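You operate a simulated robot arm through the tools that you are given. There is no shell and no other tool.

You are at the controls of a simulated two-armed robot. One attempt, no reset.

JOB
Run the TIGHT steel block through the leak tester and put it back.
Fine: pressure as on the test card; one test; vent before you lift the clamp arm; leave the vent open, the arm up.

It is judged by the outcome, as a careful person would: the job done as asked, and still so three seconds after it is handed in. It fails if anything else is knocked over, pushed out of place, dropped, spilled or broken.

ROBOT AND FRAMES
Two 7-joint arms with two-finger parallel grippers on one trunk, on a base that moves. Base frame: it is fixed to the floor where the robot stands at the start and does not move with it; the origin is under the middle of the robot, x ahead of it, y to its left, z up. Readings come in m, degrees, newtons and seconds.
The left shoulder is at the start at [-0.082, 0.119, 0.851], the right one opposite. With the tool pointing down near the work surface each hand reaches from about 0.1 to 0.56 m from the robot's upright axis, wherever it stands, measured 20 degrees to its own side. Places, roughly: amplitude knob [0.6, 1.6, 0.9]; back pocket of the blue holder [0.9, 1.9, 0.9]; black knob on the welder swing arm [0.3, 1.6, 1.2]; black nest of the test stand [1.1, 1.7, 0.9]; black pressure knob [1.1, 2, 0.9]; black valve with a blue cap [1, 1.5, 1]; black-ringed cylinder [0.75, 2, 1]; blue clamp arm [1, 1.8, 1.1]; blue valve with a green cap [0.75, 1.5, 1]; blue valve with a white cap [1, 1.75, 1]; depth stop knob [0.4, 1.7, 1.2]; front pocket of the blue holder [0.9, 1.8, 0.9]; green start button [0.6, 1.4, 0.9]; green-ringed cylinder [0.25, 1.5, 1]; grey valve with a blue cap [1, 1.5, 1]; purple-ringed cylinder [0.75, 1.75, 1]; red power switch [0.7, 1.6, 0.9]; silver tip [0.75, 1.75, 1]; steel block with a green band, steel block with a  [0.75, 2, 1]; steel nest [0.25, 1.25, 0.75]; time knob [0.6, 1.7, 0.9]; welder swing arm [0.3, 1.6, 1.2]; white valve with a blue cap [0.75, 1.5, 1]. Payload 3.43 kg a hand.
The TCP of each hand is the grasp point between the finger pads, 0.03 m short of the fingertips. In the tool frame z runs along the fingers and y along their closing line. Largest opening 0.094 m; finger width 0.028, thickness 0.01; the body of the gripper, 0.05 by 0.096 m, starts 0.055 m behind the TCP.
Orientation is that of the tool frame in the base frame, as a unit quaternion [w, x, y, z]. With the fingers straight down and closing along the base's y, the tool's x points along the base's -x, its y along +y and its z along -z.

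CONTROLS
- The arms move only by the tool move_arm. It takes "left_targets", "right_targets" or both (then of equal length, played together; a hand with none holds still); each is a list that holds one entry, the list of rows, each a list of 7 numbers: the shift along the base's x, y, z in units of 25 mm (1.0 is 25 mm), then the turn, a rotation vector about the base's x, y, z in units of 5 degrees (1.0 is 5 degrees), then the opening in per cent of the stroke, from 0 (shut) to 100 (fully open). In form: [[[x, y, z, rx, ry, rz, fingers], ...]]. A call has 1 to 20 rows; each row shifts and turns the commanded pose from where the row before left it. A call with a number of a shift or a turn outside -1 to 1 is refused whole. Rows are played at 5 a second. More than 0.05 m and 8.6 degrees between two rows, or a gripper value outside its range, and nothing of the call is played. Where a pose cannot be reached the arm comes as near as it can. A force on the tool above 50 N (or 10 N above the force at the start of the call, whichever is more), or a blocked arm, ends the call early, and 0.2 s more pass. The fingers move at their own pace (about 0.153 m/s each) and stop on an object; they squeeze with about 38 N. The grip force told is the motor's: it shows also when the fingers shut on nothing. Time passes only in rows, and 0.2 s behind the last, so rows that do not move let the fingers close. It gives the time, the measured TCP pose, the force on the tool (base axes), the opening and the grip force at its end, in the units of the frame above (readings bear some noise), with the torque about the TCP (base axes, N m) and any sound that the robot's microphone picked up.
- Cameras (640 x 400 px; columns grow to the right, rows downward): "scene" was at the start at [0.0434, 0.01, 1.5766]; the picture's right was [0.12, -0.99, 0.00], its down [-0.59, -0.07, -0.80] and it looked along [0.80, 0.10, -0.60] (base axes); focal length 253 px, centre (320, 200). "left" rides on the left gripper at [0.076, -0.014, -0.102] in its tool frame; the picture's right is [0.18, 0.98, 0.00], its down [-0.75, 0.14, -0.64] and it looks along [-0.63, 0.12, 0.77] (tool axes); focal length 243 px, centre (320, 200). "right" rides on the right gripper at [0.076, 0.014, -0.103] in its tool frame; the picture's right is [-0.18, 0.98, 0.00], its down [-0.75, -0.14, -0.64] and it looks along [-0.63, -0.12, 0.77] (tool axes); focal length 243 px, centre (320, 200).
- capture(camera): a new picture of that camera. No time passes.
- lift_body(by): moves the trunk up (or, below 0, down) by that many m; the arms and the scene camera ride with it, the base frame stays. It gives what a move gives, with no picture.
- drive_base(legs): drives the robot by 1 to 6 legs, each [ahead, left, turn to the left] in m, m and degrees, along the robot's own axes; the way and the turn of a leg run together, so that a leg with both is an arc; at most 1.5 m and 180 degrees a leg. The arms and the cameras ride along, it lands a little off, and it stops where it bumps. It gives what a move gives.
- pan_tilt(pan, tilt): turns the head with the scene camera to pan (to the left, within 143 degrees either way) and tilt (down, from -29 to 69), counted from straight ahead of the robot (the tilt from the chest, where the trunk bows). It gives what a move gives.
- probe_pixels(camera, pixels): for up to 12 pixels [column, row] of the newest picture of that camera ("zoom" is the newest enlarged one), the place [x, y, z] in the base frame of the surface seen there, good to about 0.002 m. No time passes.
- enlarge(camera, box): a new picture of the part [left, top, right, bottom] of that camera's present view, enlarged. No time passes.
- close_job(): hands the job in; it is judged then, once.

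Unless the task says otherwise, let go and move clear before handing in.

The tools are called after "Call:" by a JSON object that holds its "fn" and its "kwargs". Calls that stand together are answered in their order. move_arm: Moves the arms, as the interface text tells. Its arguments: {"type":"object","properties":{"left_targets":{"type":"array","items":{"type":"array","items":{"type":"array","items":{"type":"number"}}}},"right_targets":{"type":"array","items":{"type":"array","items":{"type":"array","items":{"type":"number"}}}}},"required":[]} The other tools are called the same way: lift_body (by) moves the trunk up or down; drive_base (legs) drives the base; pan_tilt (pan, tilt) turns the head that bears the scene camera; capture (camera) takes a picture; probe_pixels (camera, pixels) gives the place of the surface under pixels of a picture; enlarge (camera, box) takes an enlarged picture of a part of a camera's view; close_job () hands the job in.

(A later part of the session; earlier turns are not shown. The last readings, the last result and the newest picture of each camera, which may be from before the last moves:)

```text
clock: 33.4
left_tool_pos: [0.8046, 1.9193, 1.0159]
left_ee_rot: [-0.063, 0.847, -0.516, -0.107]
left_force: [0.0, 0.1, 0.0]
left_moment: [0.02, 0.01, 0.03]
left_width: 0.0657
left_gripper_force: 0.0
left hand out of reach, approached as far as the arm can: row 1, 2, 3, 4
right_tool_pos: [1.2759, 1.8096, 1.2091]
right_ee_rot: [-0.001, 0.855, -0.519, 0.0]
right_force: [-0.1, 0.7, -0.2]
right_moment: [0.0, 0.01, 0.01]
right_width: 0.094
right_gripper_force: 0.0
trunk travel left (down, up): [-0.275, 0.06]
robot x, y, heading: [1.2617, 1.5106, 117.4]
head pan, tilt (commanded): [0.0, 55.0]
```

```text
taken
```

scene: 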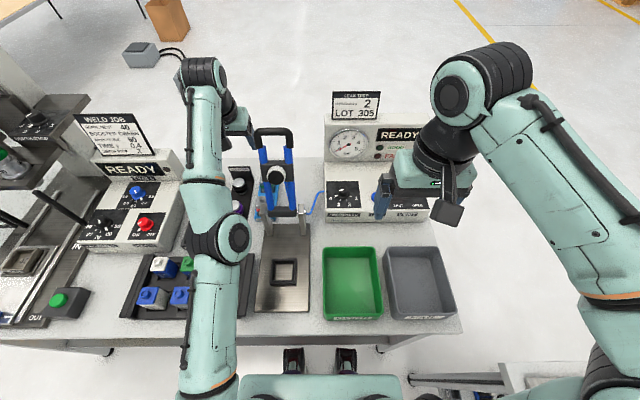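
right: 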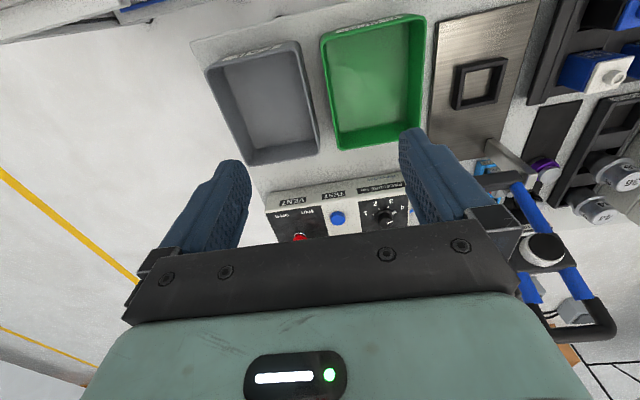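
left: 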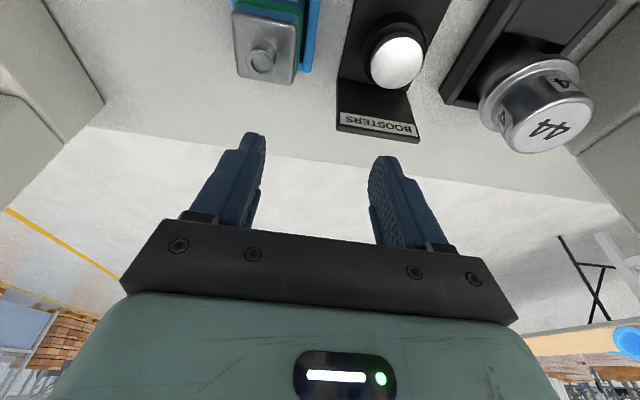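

The measured point (0.805, 1.919, 1.016) overshoots what I commanded, and the rows are flagged out of reach, so the arm may be near its stretch limit. I'll hold for a few rows to see whether it settles.

Call:
{"fn": "move_arm", "kwargs": {"left_targets": [[[0, 0, 0, 0, 0, 0, 70], [0, 0, 0, 0, 0, 0, 70]]]}}

Call:
{"fn": "capture", "kwargs": {"camera": "scene"}}

```text
clock: 34.0
left_tool_pos: [0.8032, 1.9191, 1.0163]
left_ee_rot: [-0.063, 0.847, -0.516, -0.107]
left_force: [-0.1, -0.1, 0.2]
left_moment: [0.04, -0.01, -0.01]
left_width: 0.066
left_gripper_force: 0.1
right_tool_pos: [1.276, 1.808, 1.2096]
right_ee_rot: [0.0, 0.856, -0.517, 0.0]
right_force: [0.0, 1.1, -0.7]
right_moment: [0.02, 0.02, -0.02]
right_width: 0.0938
right_gripper_force: 0.0
trunk travel left (down, up): [-0.275, 0.06]
robot x, y, heading: [1.2613, 1.5099, 117.4]
head pan, tilt (commanded): [0.0, 55.0]
```

```text
taken
```

scene: 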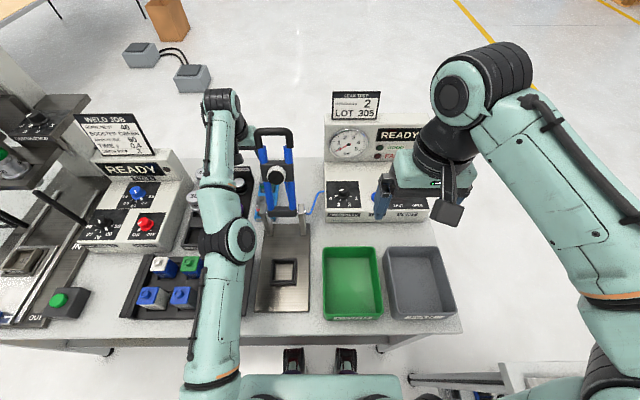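

The arm settled with no reach warning, so the commanded pose follows what was reached. I'll ease back and lower to z≈0.985 beside the block, then slide right over it.

Call:
{"fn": "move_arm", "kwargs": {"left_targets": [[[0.254, -0.476, -0.62, 0, 0, 0, 70], [0.254, -0.476, -0.62, 0, 0, 0, 70], [0, 0, 0, 0, 0, 0, 70]]]}}

Call:
{"fn": "enlarge", "kwargs": {"camera": "scene", "box": [180, 80, 340, 240]}}

Call:
{"fn": "capture", "kwargs": {"camera": "left"}}

```text
clock: 34.8
left_tool_pos: [0.8, 1.9232, 0.996]
left_ee_rot: [-0.064, 0.848, -0.516, -0.107]
left_force: [0.0, 0.5, -1.0]
left_moment: [0.02, 0.0, 0.0]
left_width: 0.0658
left_gripper_force: 0.1
left hand out of reach, approached as far as the arm can: row 1, 2
right_tool_pos: [1.2752, 1.8081, 1.2091]
right_ee_rot: [0.0, 0.856, -0.518, 0.0]
right_force: [-0.2, 0.3, 0.1]
right_moment: [-0.03, -0.01, -0.02]
right_width: 0.094
right_gripper_force: 0.0
trunk travel left (down, up): [-0.275, 0.06]
robot x, y, heading: [1.2607, 1.5117, 117.6]
head pan, tilt (commanded): [0.0, 55.0]
```

```text
2.50 times, centred on (260, 160) of scene
```

zoom: 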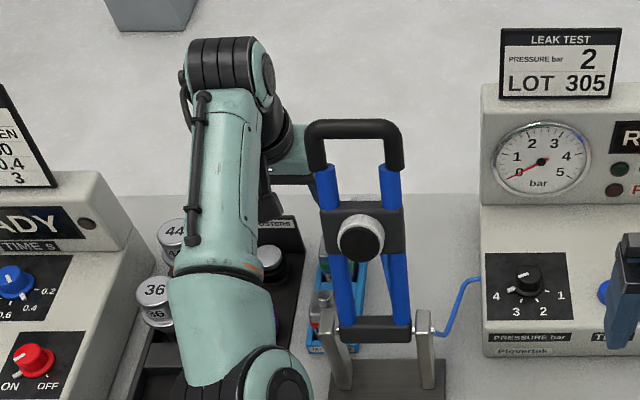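

```text
taken
```

left: 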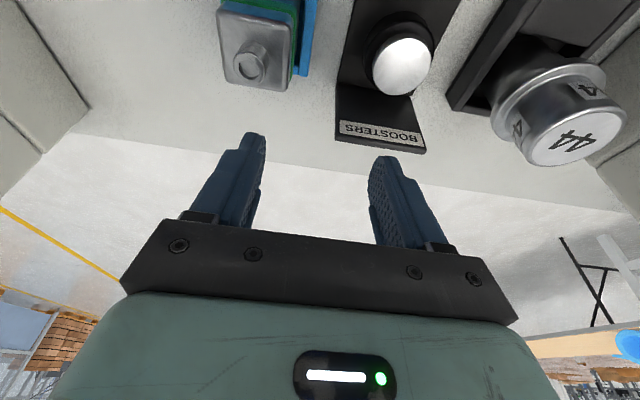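

The left arm reports out of reach although I asked it to come back, so a joint limit rather than stretch is acting. I'll probe the elbow and wrist positions to understand the arm's posture.

Call:
{"fn": "capture", "kwargs": {"camera": "scene"}}

Call:
{"fn": "probe_pixels", "kwargs": {"camera": "scene", "pixels": [[210, 380], [205, 300], [245, 243], [215, 245], [210, 180], [215, 130], [220, 100], [240, 110], [243, 150], [205, 200]]}}

```text
taken
```

scene: 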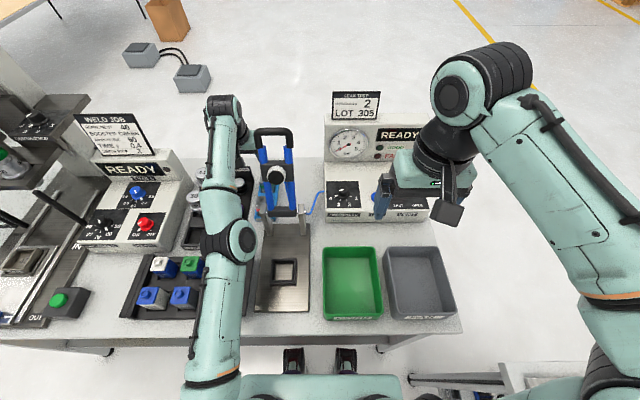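

```text
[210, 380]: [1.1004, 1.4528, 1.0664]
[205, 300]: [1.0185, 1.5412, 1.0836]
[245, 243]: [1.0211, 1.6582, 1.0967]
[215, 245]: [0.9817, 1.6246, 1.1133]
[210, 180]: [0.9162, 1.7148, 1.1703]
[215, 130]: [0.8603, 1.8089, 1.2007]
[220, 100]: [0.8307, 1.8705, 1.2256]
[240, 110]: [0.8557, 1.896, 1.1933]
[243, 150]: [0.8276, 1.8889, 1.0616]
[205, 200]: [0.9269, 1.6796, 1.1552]
```

The upper arm and forearm are almost in one straight line (elbow near (1.0, 1.64, 1.1), wrist near (0.83, 1.88, 1.2)), so the arm is at a stretched singularity. I'll pull the hand well back and up so that the elbow bends again.

Call:
{"fn": "move_arm", "kwargs": {"left_targets": [[[0.3, -0.8, 0.6, 0, 0, 0, 70], [0.3, -0.8, 0.6, 0, 0, 0, 70], [0.3, -0.8, 0.6, 0, 0, 0, 70], [0.3, -0.8, 0.4, 0, 0, 0, 70], [0, 0, 0, 0, 0, 0, 70]]]}}

Call:
{"fn": "capture", "kwargs": {"camera": "scene"}}

```text
clock: 36.0
left_tool_pos: [0.801, 1.8862, 1.0742]
left_ee_rot: [-0.063, 0.848, -0.516, -0.107]
left_force: [-0.3, -0.2, -0.4]
left_moment: [-0.01, -0.02, -0.02]
left_width: 0.0657
left_gripper_force: 0.0
left hand out of reach, approached as far as the arm can: row 1, 2, 3, 4
right_tool_pos: [1.276, 1.8088, 1.21]
right_ee_rot: [0.0, 0.855, -0.518, 0.0]
right_force: [-0.1, 0.4, -0.1]
right_moment: [0.01, 0.0, 0.01]
right_width: 0.094
right_gripper_force: 0.2
trunk travel left (down, up): [-0.275, 0.06]
robot x, y, heading: [1.2629, 1.515, 117.7]
head pan, tilt (commanded): [0.0, 55.0]
```

```text
taken
```

scene: 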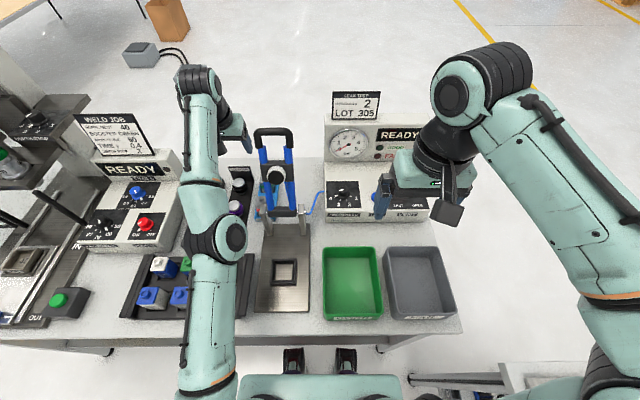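

The wrist has stayed at a constant 0.647 m from the shoulder, so the elbow is straight, yet the grasp pose itself needs only about 0.59 m. I'll command a longer straight retreat at constant height, which is clear of everything, to get the elbow to bend.

Call:
{"fn": "move_arm", "kwargs": {"left_targets": [[[0.469, -0.883, 0, 0, 0, 0, 70], [0.469, -0.883, 0, 0, 0, 0, 70], [0.469, -0.883, 0, 0, 0, 0, 70], [0.469, -0.883, 0, 0, 0, 0, 70], [0.469, -0.883, 0, 0, 0, 0, 70], [0.469, -0.883, 0, 0, 0, 0, 70], [0.469, -0.883, 0, 0, 0, 0, 70], [0.469, -0.883, 0, 0, 0, 0, 70], [0, 0, 0, 0, 0, 0, 70]]]}}

Call:
{"fn": "capture", "kwargs": {"camera": "scene"}}

```text
clock: 38.0
left_tool_pos: [0.805, 1.8475, 1.1345]
left_ee_rot: [-0.063, 0.848, -0.516, -0.107]
left_force: [-1.2, -0.4, 0.2]
left_moment: [0.01, -0.02, 0.01]
left_width: 0.0657
left_gripper_force: 0.1
left hand out of reach, approached as far as the arm can: row 1, 2, 3, 4, 5, 6, 7, 8
right_tool_pos: [1.2759, 1.8089, 1.2099]
right_ee_rot: [0.0, 0.855, -0.518, 0.0]
right_force: [0.4, 0.2, -0.8]
right_moment: [0.0, -0.01, 0.01]
right_width: 0.0939
right_gripper_force: 0.1
trunk travel left (down, up): [-0.275, 0.06]
robot x, y, heading: [1.2639, 1.5111, 117.5]
head pan, tilt (commanded): [0.0, 55.0]
```

```text
taken
```

scene: 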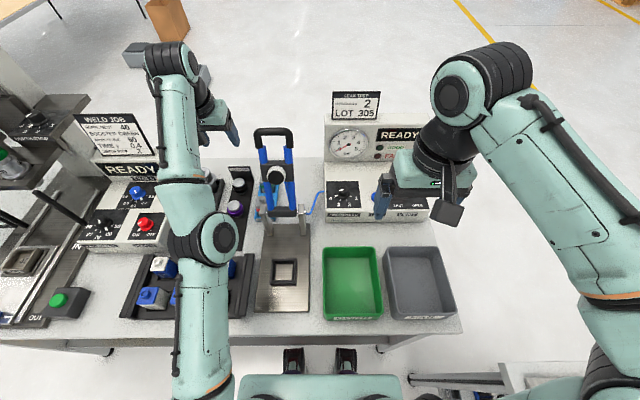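

Still straight: the hand slid up the reach sphere instead of coming in. The elbow disc (222,240) faces up and to the right, so flexing moves the wrist down and right; I'll command that direction to bend the elbow.

Call:
{"fn": "move_arm", "kwargs": {"left_targets": [[[0.8, -0.2, -0.8, 0, 0, 0, 70], [0.8, -0.2, -0.8, 0, 0, 0, 70]]]}}

```text
clock: 38.6
left_tool_pos: [0.8236, 1.8713, 1.1167]
left_ee_rot: [-0.062, 0.848, -0.516, -0.106]
left_force: [0.3, -0.7, 0.6]
left_moment: [-0.01, 0.03, -0.03]
left_width: 0.0655
left_gripper_force: 0.1
left hand out of reach, approached as far as the arm can: row 1, 2
right_tool_pos: [1.2756, 1.8089, 1.2088]
right_ee_rot: [0.0, 0.855, -0.518, 0.001]
right_force: [0.2, -0.1, 0.5]
right_moment: [-0.02, -0.02, 0.03]
right_width: 0.094
right_gripper_force: 0.1
trunk travel left (down, up): [-0.275, 0.06]
robot x, y, heading: [1.2622, 1.5129, 117.5]
head pan, tilt (commanded): [0.0, 55.0]
```

Still flagged. I'll test other sideways directions in free space to find one that lets the elbow flex, starting with a move to the left at this height.

Call:
{"fn": "move_arm", "kwargs": {"left_targets": [[[-0.88, -0.47, 0, 0, 0, 0, 70], [-0.88, -0.47, -0.5, 0, 0, 0, 70], [-0.4, -0.8, 0, 0, 0, 0, 70]]]}}

Call:
{"fn": "move_arm", "kwargs": {"left_targets": [[[0.47, -0.88, -0.5, -0.8, -0.42, 0, 70], [0.47, -0.88, -0.5, -0.8, -0.42, 0, 70], [0.47, -0.88, -0.5, -0.8, -0.42, 0, 70]]]}}

```text
clock: 39.4
left_tool_pos: [0.7658, 1.8346, 1.1109]
left_ee_rot: [-0.063, 0.848, -0.516, -0.108]
left_force: [-0.3, 0.4, 0.2]
left_moment: [-0.01, -0.01, 0.02]
left_width: 0.066
left_gripper_force: 0.2
left hand out of reach, approached as far as the arm can: row 3
right_tool_pos: [1.2751, 1.809, 1.209]
right_ee_rot: [0.0, 0.855, -0.518, -0.001]
right_force: [-0.6, -0.7, -0.8]
right_moment: [-0.01, -0.02, -0.01]
right_width: 0.0939
right_gripper_force: 0.0
trunk travel left (down, up): [-0.275, 0.06]
robot x, y, heading: [1.2629, 1.5101, 117.6]
head pan, tilt (commanded): [0.0, 55.0]
```

```text
clock: 40.2
left_tool_pos: [0.7776, 1.7955, 1.0914]
left_ee_rot: [-0.002, 0.854, -0.52, -0.006]
left_force: [0.4, 0.6, 0.1]
left_moment: [-0.01, 0.0, 0.02]
left_width: 0.0659
left_gripper_force: 0.1
left hand out of reach, approached as far as the arm can: row 1, 2, 3
right_tool_pos: [1.2763, 1.8086, 1.2091]
right_ee_rot: [0.0, 0.855, -0.518, -0.001]
right_force: [-0.1, 0.0, -0.6]
right_moment: [0.02, 0.02, 0.05]
right_width: 0.0942
right_gripper_force: 0.0
trunk travel left (down, up): [-0.275, 0.06]
robot x, y, heading: [1.2636, 1.512, 117.4]
head pan, tilt (commanded): [0.0, 55.0]
```

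The leftward rows were accepted, but inward ones still are not. I'll command a direct pull toward the shoulder with larger steps, where the space below is clear.

Call:
{"fn": "move_arm", "kwargs": {"left_targets": [[[1, -0.99, -0.7, 0, 0, 0, 70], [1, -0.99, -0.7, 0, 0, 0, 70], [1, -0.99, -0.7, 0, 0, 0, 70]]]}}

Call:
{"fn": "capture", "kwargs": {"camera": "scene"}}

```text
clock: 41.0
left_tool_pos: [0.7807, 1.7994, 1.0877]
left_ee_rot: [-0.003, 0.854, -0.52, -0.007]
left_force: [-0.2, 0.6, -1.1]
left_moment: [0.0, 0.01, -0.02]
left_width: 0.0657
left_gripper_force: 0.1
left hand out of reach, approached as far as the arm can: row 1, 2, 3
right_tool_pos: [1.2763, 1.8102, 1.2094]
right_ee_rot: [0.0, 0.856, -0.518, 0.0]
right_force: [-0.3, 0.1, 0.0]
right_moment: [0.02, 0.0, 0.0]
right_width: 0.0941
right_gripper_force: 0.0
trunk travel left (down, up): [-0.275, 0.06]
robot x, y, heading: [1.259, 1.511, 117.5]
head pan, tilt (commanded): [0.0, 55.0]
```

```text
taken
```

scene: 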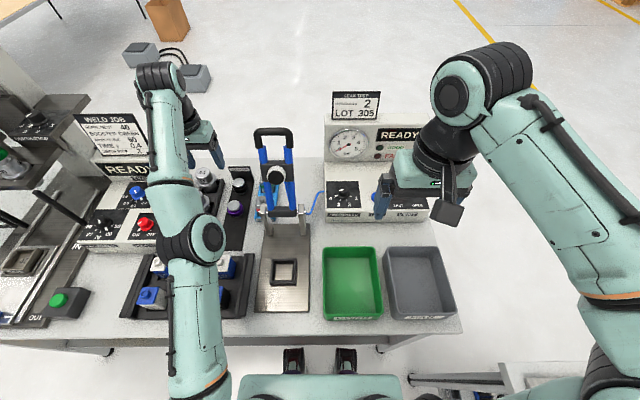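

The pull straight in gave no motion, confirming the straight elbow. I'll measure the elbow disc's plane to find the exact flex direction.

Call:
{"fn": "enlarge", "kwargs": {"camera": "scene", "box": [130, 180, 250, 300]}}

Call:
{"fn": "probe_pixels", "kwargs": {"camera": "scene", "pixels": [[209, 228], [208, 248], [203, 238], [214, 238], [172, 245], [190, 350], [170, 190], [165, 100], [200, 300], [185, 240]]}}

```text
3.33 times, centred on (190, 240) of scene
```

zoom: 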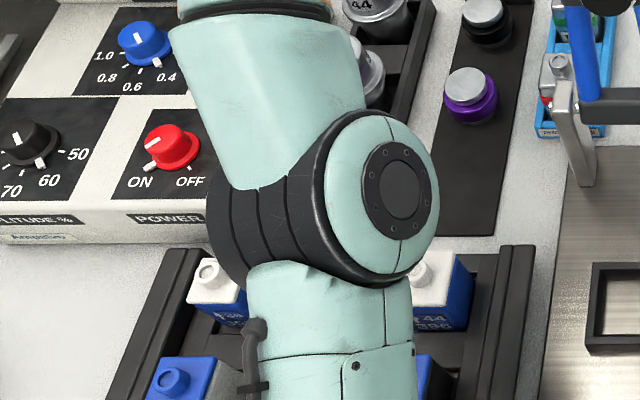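

```text
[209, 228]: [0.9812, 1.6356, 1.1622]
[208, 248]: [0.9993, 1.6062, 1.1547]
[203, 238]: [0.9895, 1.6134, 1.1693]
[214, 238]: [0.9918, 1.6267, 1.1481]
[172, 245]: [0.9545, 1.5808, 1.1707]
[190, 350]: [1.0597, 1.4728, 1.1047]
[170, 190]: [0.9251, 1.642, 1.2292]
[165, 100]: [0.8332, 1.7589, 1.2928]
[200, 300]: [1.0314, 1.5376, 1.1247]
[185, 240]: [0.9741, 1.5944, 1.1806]
```

The forearm slopes up more steeply (about 23°) than the upper arm (about 16°), so the elbow is slightly past straight. I'll command outward and down to bring it back through straight to its normal side, then test an inward move.

Call:
{"fn": "move_arm", "kwargs": {"left_targets": [[[-0.48, 1, -0.1, 0, 0, 0, 70], [-0.48, 1, -0.1, 0, 0, 0, 70], [0.05, 0.6, -0.8, 0, 0, 0, 70], [0.05, 0.3, -0.9, 0, 0, 0, 70]]]}}

Call:
{"fn": "move_arm", "kwargs": {"left_targets": [[[0.47, -0.88, 0, 0, 0, 0, 70], [0.47, -0.88, 0, 0, 0, 0, 70]]]}}

Call:
{"fn": "capture", "kwargs": {"camera": "scene"}}

```text
clock: 42.0
left_tool_pos: [0.7807, 1.8319, 1.0326]
left_ee_rot: [-0.003, 0.854, -0.52, -0.007]
left_force: [-0.4, -0.7, -0.6]
left_moment: [-0.01, -0.01, 0.01]
left_width: 0.0658
left_gripper_force: 0.0
left hand out of reach, approached as far as the arm can: row 1, 2
right_tool_pos: [1.2758, 1.8092, 1.2106]
right_ee_rot: [0.0, 0.855, -0.518, -0.001]
right_force: [0.6, 0.7, 0.0]
right_moment: [-0.01, 0.01, -0.02]
right_width: 0.0944
right_gripper_force: 0.0
trunk travel left (down, up): [-0.275, 0.06]
robot x, y, heading: [1.2563, 1.5117, 117.2]
head pan, tilt (commanded): [0.0, 55.0]
```

```text
clock: 42.6
left_tool_pos: [0.8055, 1.7887, 1.0339]
left_ee_rot: [-0.003, 0.854, -0.52, -0.007]
left_force: [-0.7, -0.3, -0.5]
left_moment: [-0.02, 0.0, 0.0]
left_width: 0.0657
left_gripper_force: 0.1
right_tool_pos: [1.2759, 1.8096, 1.2096]
right_ee_rot: [0.0, 0.855, -0.518, -0.002]
right_force: [0.0, -0.2, 0.3]
right_moment: [0.0, 0.03, 0.01]
right_width: 0.0942
right_gripper_force: 0.0
trunk travel left (down, up): [-0.275, 0.06]
robot x, y, heading: [1.2615, 1.5104, 117.8]
head pan, tilt (commanded): [0.0, 55.0]
```

```text
taken
```

scene: 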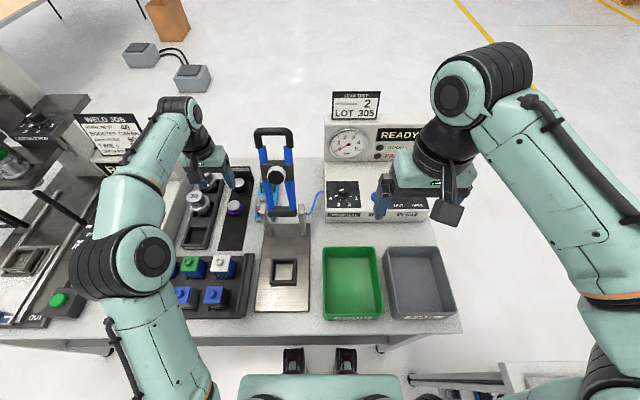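

The elbow bends normally again and the inward move was accepted, with the TCP at (0.806, 1.789, 1.034). I'll now go to the pre-grasp beside the block at z≈0.985 with a 15° forward tilt, well inside the reach limit.

Call:
{"fn": "move_arm", "kwargs": {"left_targets": [[[0.075, 0.711, -0.1, 0.44, 0.235, 0, 70], [0.075, 0.711, -0.2, 0.44, 0.235, 0, 70], [0.075, 0.711, -0.4, 0.44, 0.235, 0, 70], [0.075, 0.711, -0.4, 0.44, 0.235, 0, 70], [0.075, 0.711, -0.4, 0.44, 0.235, 0, 70], [0.075, 0.711, -0.46, 0.44, 0.235, 0, 70]]]}}

Call:
{"fn": "capture", "kwargs": {"camera": "left"}}

Call:
{"fn": "enlarge", "kwargs": {"camera": "scene", "box": [150, 80, 330, 240]}}

```text
clock: 44.0
left_tool_pos: [0.8171, 1.8944, 0.983]
left_ee_rot: [-0.069, 0.847, -0.514, -0.118]
left_force: [1.2, -0.3, -0.7]
left_moment: [0.03, -0.03, 0.01]
left_width: 0.0658
left_gripper_force: 0.0
right_tool_pos: [1.2765, 1.809, 1.2099]
right_ee_rot: [0.0, 0.855, -0.518, 0.0]
right_force: [0.4, 0.6, -0.3]
right_moment: [-0.02, -0.01, 0.01]
right_width: 0.0941
right_gripper_force: 0.0
trunk travel left (down, up): [-0.275, 0.06]
robot x, y, heading: [1.2617, 1.5078, 117.7]
head pan, tilt (commanded): [0.0, 55.0]
```

```text
taken
```

left: 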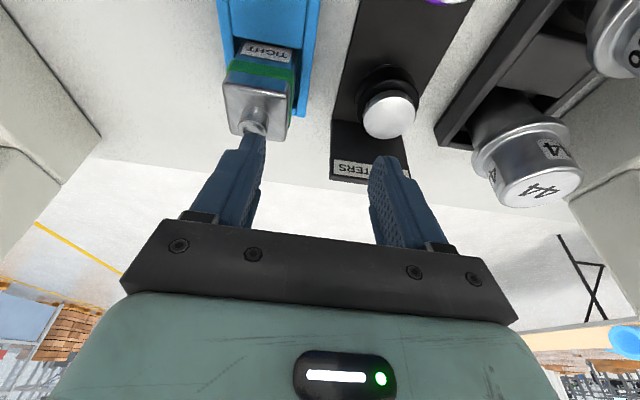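

```text
2.50 times, centred on (240, 160) of scene
```

zoom: 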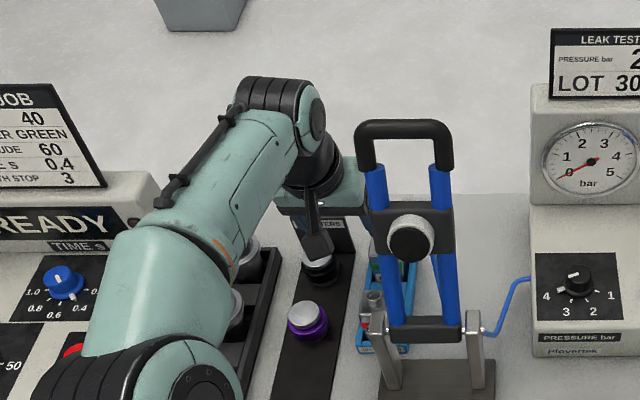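

The pre-grasp is reached exactly. Before sliding right I'll probe the clamp handle and my wrist surfaces to be sure they clear each other.

Call:
{"fn": "probe_pixels", "kwargs": {"camera": "zoom", "pixels": [[362, 160], [368, 128], [405, 126], [445, 130], [320, 110], [325, 130], [338, 165], [325, 165], [355, 178], [318, 240], [312, 200], [388, 218]]}}

```text
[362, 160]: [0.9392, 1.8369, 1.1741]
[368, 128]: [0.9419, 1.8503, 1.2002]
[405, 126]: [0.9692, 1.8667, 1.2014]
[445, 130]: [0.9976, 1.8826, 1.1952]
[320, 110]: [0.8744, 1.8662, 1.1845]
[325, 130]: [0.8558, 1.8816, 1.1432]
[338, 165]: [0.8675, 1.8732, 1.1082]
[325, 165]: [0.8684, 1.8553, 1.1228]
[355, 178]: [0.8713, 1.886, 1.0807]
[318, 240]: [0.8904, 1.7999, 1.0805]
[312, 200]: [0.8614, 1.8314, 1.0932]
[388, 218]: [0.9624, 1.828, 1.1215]
```

After the slide the wrist would sit about 0.035 m behind the handle and the camera about 0.017 m from the clamp tubes, so it is clear. I'll rise slightly and slide right over the block.

Call:
{"fn": "move_arm", "kwargs": {"left_targets": [[[0.0, 0.0, 0.4, 0, 0, 0, 70], [0.724, 0.41, 0, 0, 0, 0, 70], [0.724, 0.41, 0, 0, 0, 0, 70], [0, 0, 0, 0, 0, 0, 70]]]}}

Call:
{"fn": "capture", "kwargs": {"camera": "left"}}

Call:
{"fn": "enlarge", "kwargs": {"camera": "scene", "box": [180, 80, 330, 240]}}

```text
clock: 45.0
left_tool_pos: [0.8538, 1.9158, 0.9921]
left_ee_rot: [-0.069, 0.846, -0.515, -0.118]
left_force: [0.3, 0.2, 0.1]
left_moment: [-0.01, 0.02, 0.01]
left_width: 0.066
left_gripper_force: 0.0
right_tool_pos: [1.2748, 1.8084, 1.2087]
right_ee_rot: [0.0, 0.855, -0.518, 0.0]
right_force: [0.2, -0.7, 0.0]
right_moment: [0.0, -0.03, 0.01]
right_width: 0.0939
right_gripper_force: 0.0
trunk travel left (down, up): [-0.275, 0.06]
robot x, y, heading: [1.2597, 1.5108, 117.6]
head pan, tilt (commanded): [0.0, 55.0]
```

```text
taken
```

left: 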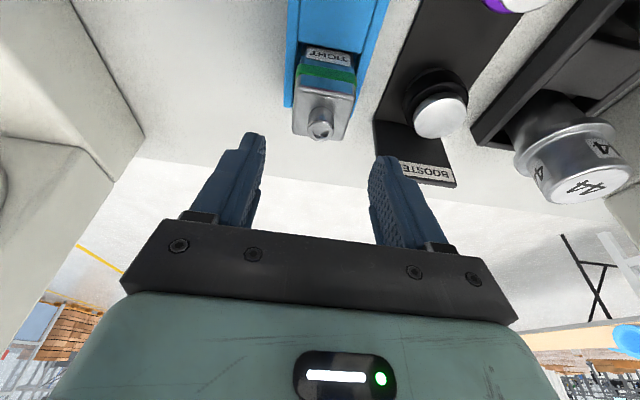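

```text
2.50 times, centred on (255, 160) of scene
```

zoom: 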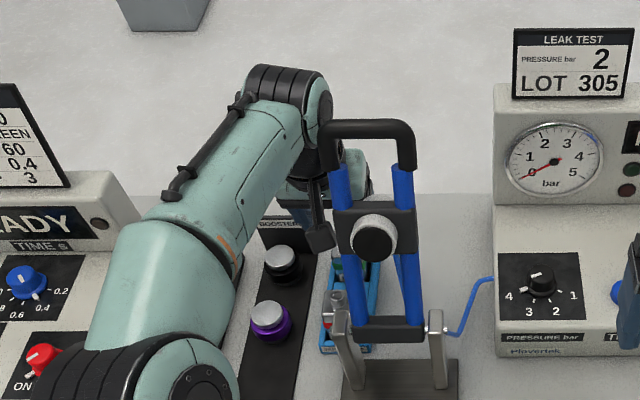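

The nipple at (321,125) is centred between the fingers. I'll lower 0.07 m to z≈0.921 so that the fingertips stay just above the holder rim.

Call:
{"fn": "move_arm", "kwargs": {"left_targets": [[[0, 0, -0.94, 0, 0, 0, 70], [0, 0, -0.94, 0, 0, 0, 70], [0, 0, -0.9, 0, 0, 0, 70], [0, 0, 0, 0, 0, 0, 70]]]}}

Call:
{"fn": "capture", "kwargs": {"camera": "left"}}

Call:
{"fn": "enlarge", "kwargs": {"camera": "scene", "box": [210, 100, 310, 220]}}

```text
clock: 46.0
left_tool_pos: [0.8518, 1.9142, 0.9248]
left_ee_rot: [-0.069, 0.846, -0.515, -0.119]
left_force: [-0.1, 0.2, 0.7]
left_moment: [-0.03, -0.02, 0.0]
left_width: 0.0656
left_gripper_force: 0.1
right_tool_pos: [1.2754, 1.808, 1.2103]
right_ee_rot: [0.0, 0.855, -0.518, 0.0]
right_force: [-0.3, -0.1, -0.9]
right_moment: [-0.01, 0.0, 0.02]
right_width: 0.094
right_gripper_force: 0.0
trunk travel left (down, up): [-0.275, 0.06]
robot x, y, heading: [1.2622, 1.5118, 117.4]
head pan, tilt (commanded): [0.0, 55.0]
```

```text
taken
```

left: 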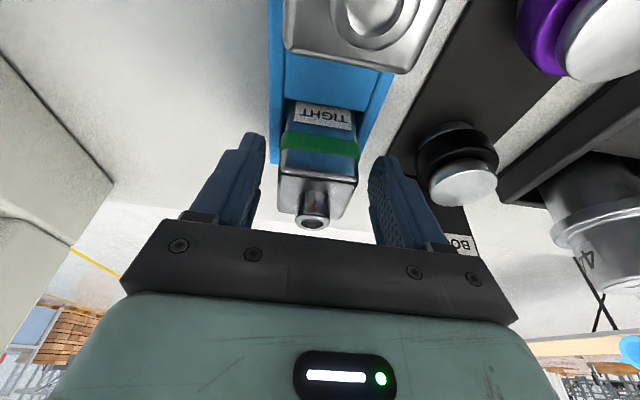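

```text
3.33 times, centred on (260, 160) of scene
```

zoom: 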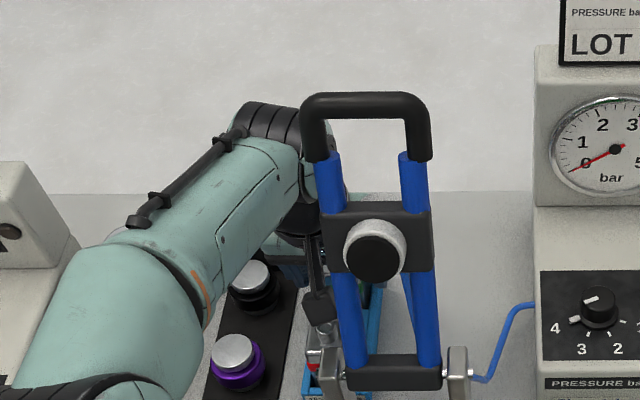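

The block (columns 278–358) lies centred between the fingers and nothing is touching. I'll close the left gripper on it.

Call:
{"fn": "move_arm", "kwargs": {"left_targets": [[[0, 0, 0, 0, 0, 0, 20], [0, 0, 0, 0, 0, 0, 20], [0, 0, 0, 0, 0, 0, 20], [0, 0, 0, 0, 0, 0, 20]]]}}

Call:
{"fn": "capture", "kwargs": {"camera": "left"}}

```text
clock: 47.0
left_tool_pos: [0.8531, 1.9135, 0.9253]
left_ee_rot: [-0.069, 0.846, -0.515, -0.119]
left_force: [2.4, 1.0, 1.6]
left_moment: [0.05, 0.04, -0.08]
left_width: 0.0442
left_gripper_force: 38.2
right_tool_pos: [1.2765, 1.8083, 1.2095]
right_ee_rot: [0.0, 0.855, -0.518, -0.001]
right_force: [-0.4, 0.5, 0.0]
right_moment: [0.03, 0.01, -0.01]
right_width: 0.094
right_gripper_force: 0.1
trunk travel left (down, up): [-0.275, 0.06]
robot x, y, heading: [1.2585, 1.5101, 117.5]
head pan, tilt (commanded): [0.0, 55.0]
```

```text
taken
```

left: 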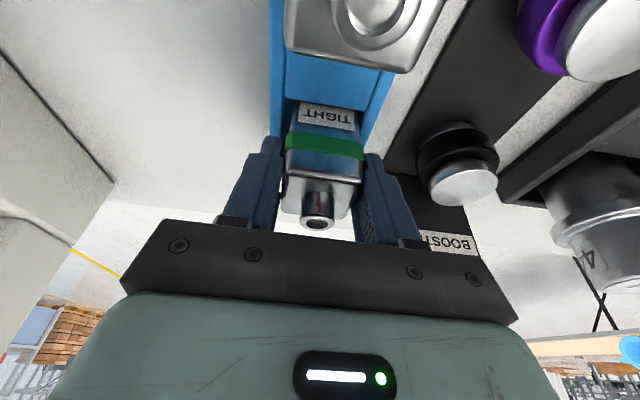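

The gripper closed on the block at 0.0442 m with 38 N, at TCP (0.8525, 1.914, 0.925); I'll use that pose for putting it back. I'll lift it straight up 0.075 m first.

Call:
{"fn": "move_arm", "kwargs": {"left_targets": [[[0, 0, 0.6, 0, 0, 0, 20], [0, 0, 0.8, 0, 0, 0, 20], [0, 0, 0.8, 0, 0, 0, 20], [0, 0, 0.8, 0, 0, 0, 20]]]}}

Call:
{"fn": "capture", "kwargs": {"camera": "left"}}

```text
clock: 48.0
left_tool_pos: [0.8513, 1.9147, 0.999]
left_ee_rot: [-0.069, 0.847, -0.515, -0.117]
left_force: [-0.2, -0.6, -4.3]
left_moment: [-0.04, -0.02, -0.02]
left_width: 0.0443
left_gripper_force: 38.1
right_tool_pos: [1.2767, 1.808, 1.2098]
right_ee_rot: [0.0, 0.855, -0.518, -0.001]
right_force: [0.1, 0.2, 0.5]
right_moment: [0.0, 0.0, -0.04]
right_width: 0.0939
right_gripper_force: 0.0
trunk travel left (down, up): [-0.275, 0.06]
robot x, y, heading: [1.2614, 1.5106, 117.8]
head pan, tilt (commanded): [0.0, 55.0]
```

```text
taken
```

left: 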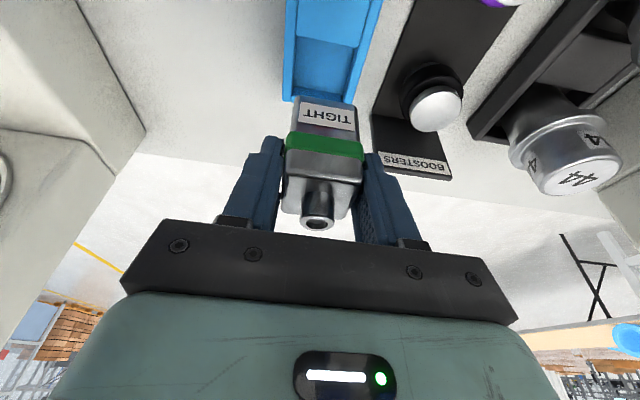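

The block is lifted (about 4 N weight) and level in the grip. With the pocket empty I'll probe its rims and floor at (320,60) for the return.

Call:
{"fn": "enlarge", "kwargs": {"camera": "left", "box": [270, 0, 400, 110]}}

Call:
{"fn": "probe_pixels", "kwargs": {"camera": "zoom", "pixels": [[250, 280], [170, 240], [350, 240], [250, 130], [100, 345], [420, 360], [250, 30], [120, 200], [455, 200]]}}

```text
3.64 times, centred on (335, 55) of left
```

zoom: 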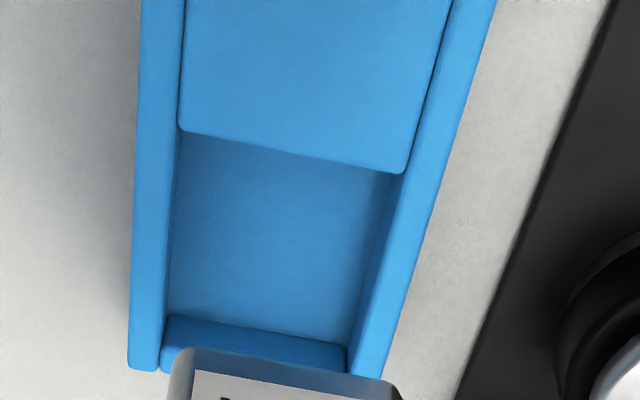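

```text
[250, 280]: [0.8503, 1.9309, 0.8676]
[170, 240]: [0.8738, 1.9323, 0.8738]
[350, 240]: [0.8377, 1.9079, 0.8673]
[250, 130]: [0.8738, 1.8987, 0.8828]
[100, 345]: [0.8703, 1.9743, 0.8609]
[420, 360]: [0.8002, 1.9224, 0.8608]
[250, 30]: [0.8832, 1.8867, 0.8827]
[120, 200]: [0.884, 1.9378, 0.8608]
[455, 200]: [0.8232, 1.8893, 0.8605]
```

The pocket floor is at z 0.8675 and the nest floor at about 0.872, so the seating height in the nest should be about TCP z 0.930. Now I'll carry the block left, then back past the clamp post, rising as I go.

Call:
{"fn": "move_arm", "kwargs": {"left_targets": [[[-0.707, -0.375, 0, 0, 0, 0, 20], [-0.707, -0.375, 0, 0, 0, 0, 20], [-0.707, -0.375, 0, 0, 0, 0, 20], [0.45, -0.848, 0.4, 0, 0, 0, 20], [0.45, -0.848, 0.4, 0, 0, 0, 20], [0.45, -0.848, 0.4, 0, 0, 0, 20], [0.45, -0.848, 0.4, 0, 0, 0, 20], [0.45, -0.848, 0.4, 0, 0, 0, 20], [0.45, -0.848, 0, 0, 0, 0, 20], [0.45, -0.848, 0, 0, 0, 0, 20]]]}}

Call:
{"fn": "capture", "kwargs": {"camera": "scene"}}

Call:
{"fn": "capture", "kwargs": {"camera": "left"}}

```text
clock: 50.2
left_tool_pos: [0.8767, 1.7407, 1.0494]
left_ee_rot: [-0.07, 0.846, -0.516, -0.118]
left_force: [0.3, -0.5, -5.0]
left_moment: [-0.01, -0.02, -0.01]
left_width: 0.0443
left_gripper_force: 38.4
right_tool_pos: [1.2757, 1.8085, 1.2116]
right_ee_rot: [-0.001, 0.855, -0.518, -0.001]
right_force: [0.3, -0.4, 0.8]
right_moment: [0.05, -0.01, -0.02]
right_width: 0.094
right_gripper_force: 0.1
trunk travel left (down, up): [-0.275, 0.06]
robot x, y, heading: [1.2622, 1.5112, 117.4]
head pan, tilt (commanded): [0.0, 55.0]
```

```text
taken
```

scene: 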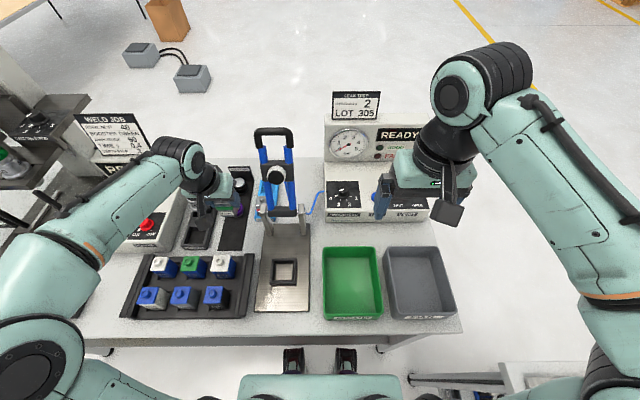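

```text
taken
```

left: 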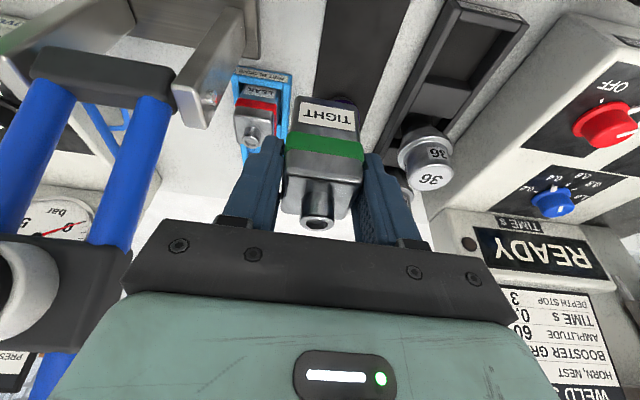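

The block is now beside the clamp stand with clear space. I'll continue back past the nest row over the rack (block bottom near z 0.99), then right to above the nest.

Call:
{"fn": "move_arm", "kwargs": {"left_targets": [[[0.472, -0.888, 0, 0, 0, 0, 20], [0.472, -0.888, 0, 0, 0, 0, 20], [0.472, -0.888, 0, 0, 0, 0, 20], [0.472, -0.888, 0, 0, 0, 0, 20], [0.472, -0.888, 0, 0, 0, 0, 20], [0.957, 0.508, 0, 0, 0, 0, 20], [0.957, 0.508, 0, 0, 0, 0, 20], [0.957, 0.508, 0, 0, 0, 0, 20], [0.957, 0.508, 0, 0, 0, 0, 20], [0.957, 0.508, 0, 0, 0, 0, 20], [0, 0, 0, 0, 0, 0, 20]]]}}

Call:
{"fn": "capture", "kwargs": {"camera": "scene"}}

Call:
{"fn": "capture", "kwargs": {"camera": "left"}}

```text
clock: 52.6
left_tool_pos: [1.0553, 1.6915, 1.0479]
left_ee_rot: [-0.069, 0.846, -0.515, -0.119]
left_force: [-0.4, -0.3, -5.0]
left_moment: [-0.02, 0.0, 0.0]
left_width: 0.0443
left_gripper_force: 37.9
right_tool_pos: [1.2759, 1.8087, 1.2096]
right_ee_rot: [0.001, 0.855, -0.519, 0.0]
right_force: [0.0, 0.6, 0.1]
right_moment: [-0.02, 0.03, 0.0]
right_width: 0.094
right_gripper_force: 0.0
trunk travel left (down, up): [-0.275, 0.06]
robot x, y, heading: [1.263, 1.5109, 117.8]
head pan, tilt (commanded): [0.0, 55.0]
```

```text
taken
```

scene: 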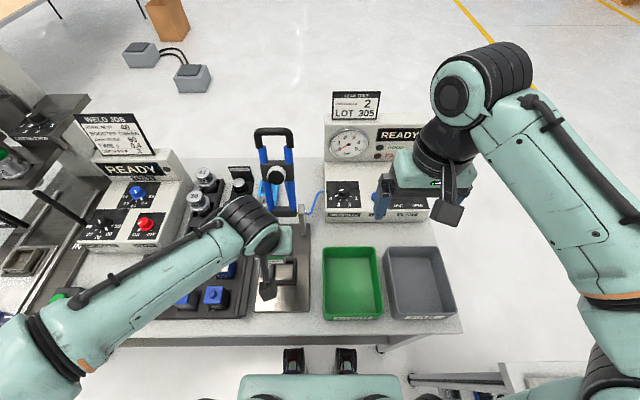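

```text
taken
```

left: 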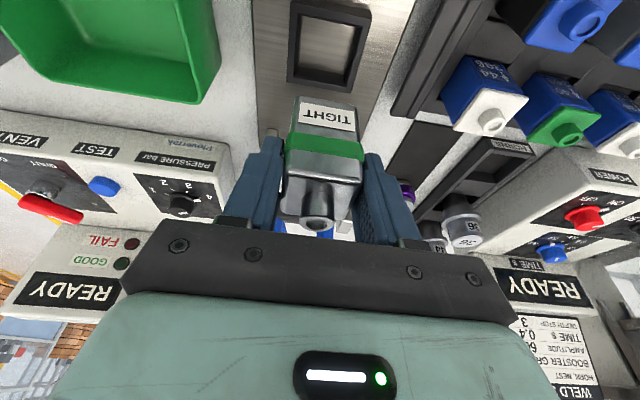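

The block is above the nest, with the TCP within 2 mm of target. I'll measure the nest rim and the held block's lower edge in this closer view before lowering.

Call:
{"fn": "enlarge", "kwargs": {"camera": "left", "box": [260, 0, 400, 110]}}

```text
3.64 times, centred on (330, 55) of left
```

zoom: 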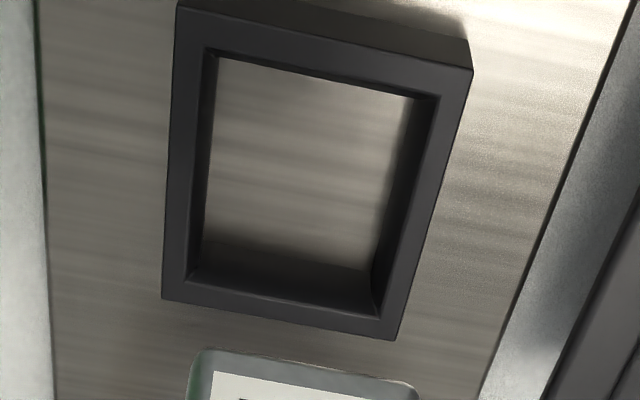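

Next I'll probe the nest rim bars and inner corners, plus the block's bottom front edge.

Call:
{"fn": "probe_pixels", "kwargs": {"camera": "zoom", "pixels": [[205, 47], [440, 93], [380, 318], [184, 283], [186, 14], [466, 72], [393, 332], [168, 292], [200, 375], [410, 390], [300, 170], [205, 355]]}}

Call:
{"fn": "probe_pixels", "kwargs": {"camera": "left", "pixels": [[300, 103], [350, 106], [357, 125], [293, 125], [318, 220], [290, 160], [360, 160]]}}

```text
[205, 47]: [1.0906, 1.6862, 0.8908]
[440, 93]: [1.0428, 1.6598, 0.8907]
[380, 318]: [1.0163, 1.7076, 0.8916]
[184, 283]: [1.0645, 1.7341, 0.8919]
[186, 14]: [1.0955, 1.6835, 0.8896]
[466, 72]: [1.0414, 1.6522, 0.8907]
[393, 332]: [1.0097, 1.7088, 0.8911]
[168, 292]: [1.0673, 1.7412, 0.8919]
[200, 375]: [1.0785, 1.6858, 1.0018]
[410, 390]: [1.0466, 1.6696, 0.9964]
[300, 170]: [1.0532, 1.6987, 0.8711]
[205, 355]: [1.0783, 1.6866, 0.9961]
```

```text
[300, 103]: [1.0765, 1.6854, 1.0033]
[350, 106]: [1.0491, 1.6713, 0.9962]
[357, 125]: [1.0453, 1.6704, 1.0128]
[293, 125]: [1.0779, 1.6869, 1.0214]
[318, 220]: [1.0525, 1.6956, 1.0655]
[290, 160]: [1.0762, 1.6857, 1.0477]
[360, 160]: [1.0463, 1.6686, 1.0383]
```

The nest centre is (1.0535, 1.6967) with an opening of about 0.053 m, and the block's centre is near (1.052, 1.697), well within the slack. I'll shift 1 mm and lower to just above the rim.

Call:
{"fn": "move_arm", "kwargs": {"left_targets": [[[0.05, 0, -0.9, 0, 0, 0, 20], [0, 0, -0.9, 0, 0, 0, 20], [0, 0, -0.9, 0, 0, 0, 20], [0, 0, -0.9, 0, 0, 0, 20], [0, 0, 0, 0, 0, 0, 20]]]}}

Call:
{"fn": "capture", "kwargs": {"camera": "left"}}

Call:
{"fn": "enlarge", "kwargs": {"camera": "scene", "box": [220, 190, 340, 310]}}

```text
clock: 53.8
left_tool_pos: [1.0573, 1.6918, 0.9588]
left_ee_rot: [-0.07, 0.845, -0.516, -0.119]
left_force: [-0.2, -0.6, -4.8]
left_moment: [0.0, 0.01, 0.0]
left_width: 0.0443
left_gripper_force: 38.1
right_tool_pos: [1.2751, 1.8086, 1.2089]
right_ee_rot: [0.0, 0.855, -0.518, 0.0]
right_force: [-0.6, 0.1, 0.5]
right_moment: [0.01, -0.02, -0.01]
right_width: 0.0941
right_gripper_force: 0.0
trunk travel left (down, up): [-0.275, 0.06]
robot x, y, heading: [1.2604, 1.5123, 117.7]
head pan, tilt (commanded): [0.0, 55.0]
```

```text
taken
```

left: 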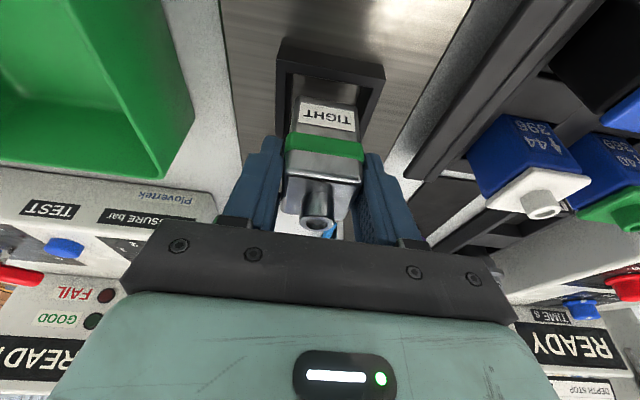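

```text
3.33 times, centred on (280, 250) of scene
```

zoom: 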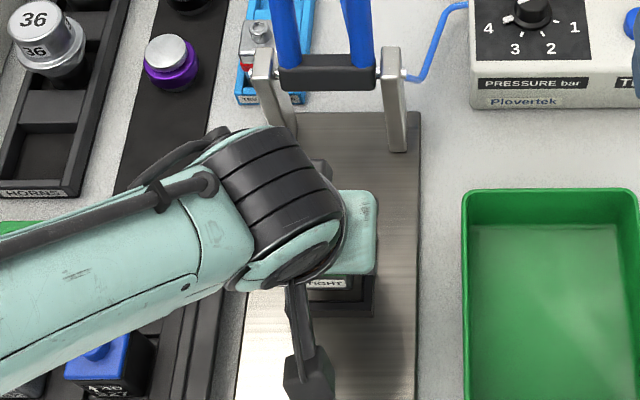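

The block is centred over the nest opening (block columns 298–357, nest inner about 292–368). I'll lower it slowly into the nest and watch the force.

Call:
{"fn": "move_arm", "kwargs": {"left_targets": [[[0, 0, -0.4, 0, 0, 0, 20], [0, 0, -0.4, 0, 0, 0, 20], [0, 0, -0.25, 0, 0, 0, 20], [0, 0, 0, 0, 0, 0, 20]]]}}

Call:
{"fn": "capture", "kwargs": {"camera": "left"}}

```text
clock: 54.8
left_tool_pos: [1.0552, 1.6913, 0.9322]
left_ee_rot: [-0.069, 0.847, -0.514, -0.118]
left_force: [-0.2, -0.2, -5.0]
left_moment: [-0.01, 0.01, -0.01]
left_width: 0.0441
left_gripper_force: 38.3
right_tool_pos: [1.2757, 1.8077, 1.2098]
right_ee_rot: [0.001, 0.855, -0.518, 0.0]
right_force: [0.4, 0.3, -0.2]
right_moment: [0.02, 0.0, 0.03]
right_width: 0.0938
right_gripper_force: 0.1
trunk travel left (down, up): [-0.275, 0.06]
robot x, y, heading: [1.2628, 1.5092, 117.6]
head pan, tilt (commanded): [0.0, 55.0]
```

```text
taken
```

left: 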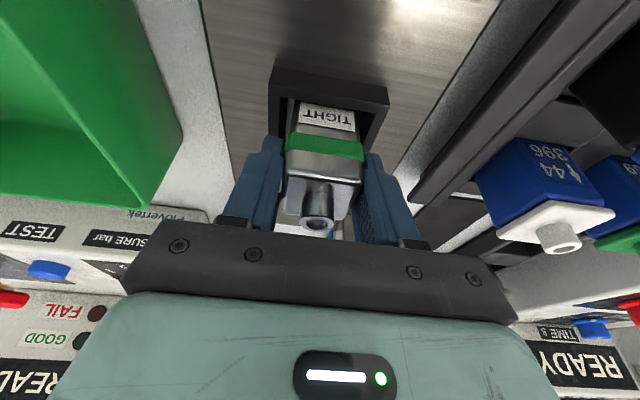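

The load still hangs at −5 N, so it isn't seated yet. I'll lower a few millimetres more.

Call:
{"fn": "move_arm", "kwargs": {"left_targets": [[[0, 0, -0.05, 0, 0, 0, 20], [0, 0, -0.05, 0, 0, 0, 20], [0, 0, 0, 0, 0, 0, 20]]]}}

```text
clock: 55.6
left_tool_pos: [1.0556, 1.6903, 0.9304]
left_ee_rot: [-0.07, 0.846, -0.515, -0.119]
left_force: [-0.6, 0.1, -5.2]
left_moment: [-0.03, 0.0, 0.02]
left_width: 0.0444
left_gripper_force: 37.7
right_tool_pos: [1.2754, 1.809, 1.2083]
right_ee_rot: [0.0, 0.855, -0.518, -0.001]
right_force: [0.4, -0.2, 0.0]
right_moment: [-0.03, -0.03, 0.01]
right_width: 0.0938
right_gripper_force: 0.0
trunk travel left (down, up): [-0.275, 0.06]
robot x, y, heading: [1.2571, 1.5086, 117.8]
head pan, tilt (commanded): [0.0, 55.0]
```

Call:
{"fn": "move_arm", "kwargs": {"left_targets": [[[0, 0, -0.05, 0, 0, 0, 20], [0, 0, -0.05, 0, 0, 0, 20], [0, 0, 0, 0, 0, 0, 20]]]}}

```text
clock: 56.4
left_tool_pos: [1.0581, 1.6923, 0.9299]
left_ee_rot: [-0.071, 0.846, -0.514, -0.12]
left_force: [-2.9, -5.3, 26.4]
left_moment: [-0.65, -0.3, -0.07]
left_width: 0.0441
left_gripper_force: 37.7
right_tool_pos: [1.2766, 1.8073, 1.2096]
right_ee_rot: [-0.001, 0.855, -0.518, -0.001]
right_force: [0.1, 0.7, 0.5]
right_moment: [0.0, 0.0, 0.0]
right_width: 0.0939
right_gripper_force: 0.0
trunk travel left (down, up): [-0.275, 0.06]
robot x, y, heading: [1.2568, 1.5102, 117.7]
head pan, tilt (commanded): [0.0, 55.0]
```

The contact force rose to +26 N at z≈0.930, so the block is seated in the nest. I'll ease up about 1 mm to shed the push, then open the fingers just enough to let go.

Call:
{"fn": "move_arm", "kwargs": {"left_targets": [[[0, 0, 0.05, 0, 0, 0, 20], [0, 0, 0, 0, 0, 0, 20], [0, 0, 0, 0, 0, 0, 62], [0, 0, 0, 0, 0, 0, 62], [0, 0, 0, 0, 0, 0, 62]]]}}

Call:
{"fn": "capture", "kwargs": {"camera": "left"}}

```text
clock: 57.6
left_tool_pos: [1.0565, 1.6906, 0.9291]
left_ee_rot: [-0.07, 0.846, -0.515, -0.118]
left_force: [0.0, 0.4, -0.7]
left_moment: [-0.01, 0.01, 0.01]
left_width: 0.0585
left_gripper_force: 0.0
right_tool_pos: [1.2767, 1.8085, 1.2085]
right_ee_rot: [0.0, 0.855, -0.518, 0.0]
right_force: [0.1, 0.0, -0.4]
right_moment: [-0.02, -0.01, 0.01]
right_width: 0.0943
right_gripper_force: 0.1
trunk travel left (down, up): [-0.275, 0.06]
robot x, y, heading: [1.261, 1.5108, 117.5]
head pan, tilt (commanded): [0.0, 55.0]
```

```text
taken
```

left: 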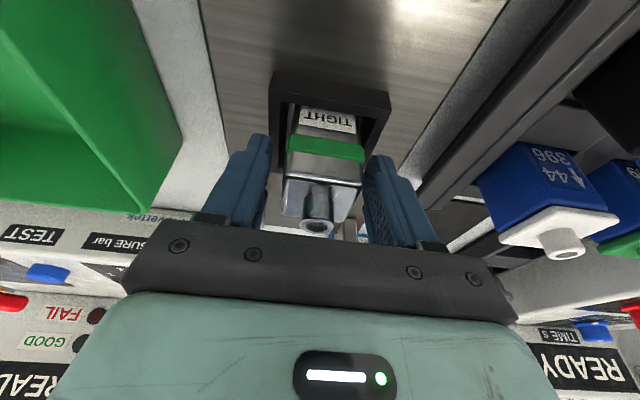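

The block is released and standing in the nest. I'll raise the hand straight up and look at the block and the clamp handle from there.

Call:
{"fn": "move_arm", "kwargs": {"left_targets": [[[0, 0, 0.8, 0, 0, 0, 62], [0, 0, 1, 0, 0, 0, 62], [0, 0, 1, 0, 0, 0, 62], [0, 0, 1, 0, 0, 0, 62], [0, 0, 1, 0, 0, 0, 62], [0, 0, 1, 0, 0, 0, 62], [0, 0, 1, 0, 0, 0, 62]]]}}

Call:
{"fn": "capture", "kwargs": {"camera": "left"}}

Call:
{"fn": "capture", "kwargs": {"camera": "scene"}}

```text
clock: 59.2
left_tool_pos: [1.0572, 1.6908, 1.1012]
left_ee_rot: [-0.069, 0.846, -0.515, -0.118]
left_force: [0.1, -0.1, 0.0]
left_moment: [-0.02, -0.05, -0.03]
left_width: 0.0584
left_gripper_force: 0.0
right_tool_pos: [1.276, 1.8096, 1.2091]
right_ee_rot: [-0.001, 0.855, -0.518, 0.0]
right_force: [-0.2, 0.5, 0.1]
right_moment: [0.0, 0.01, 0.0]
right_width: 0.0942
right_gripper_force: 0.0
trunk travel left (down, up): [-0.275, 0.06]
robot x, y, heading: [1.2634, 1.5128, 117.9]
head pan, tilt (commanded): [0.0, 55.0]
```

```text
taken
```

left: 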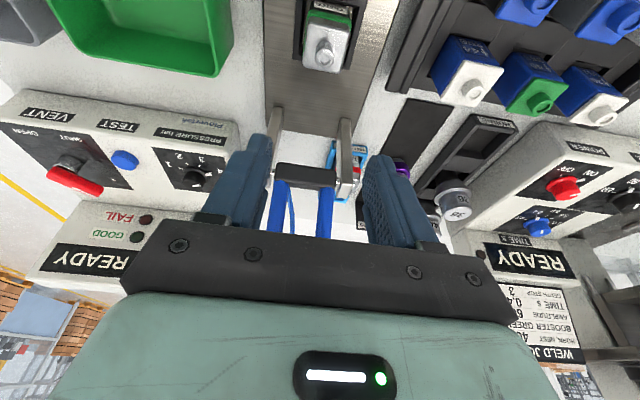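

```text
taken
```

scene: 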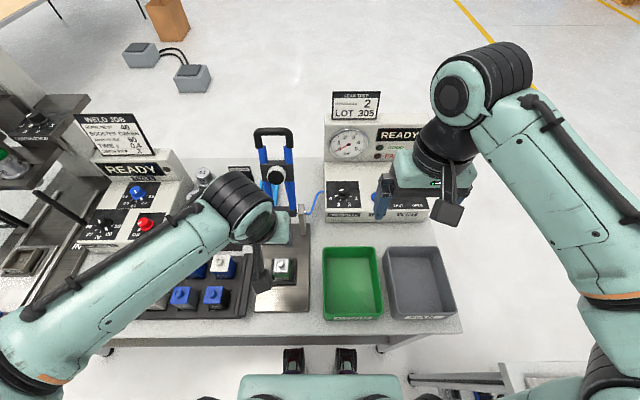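

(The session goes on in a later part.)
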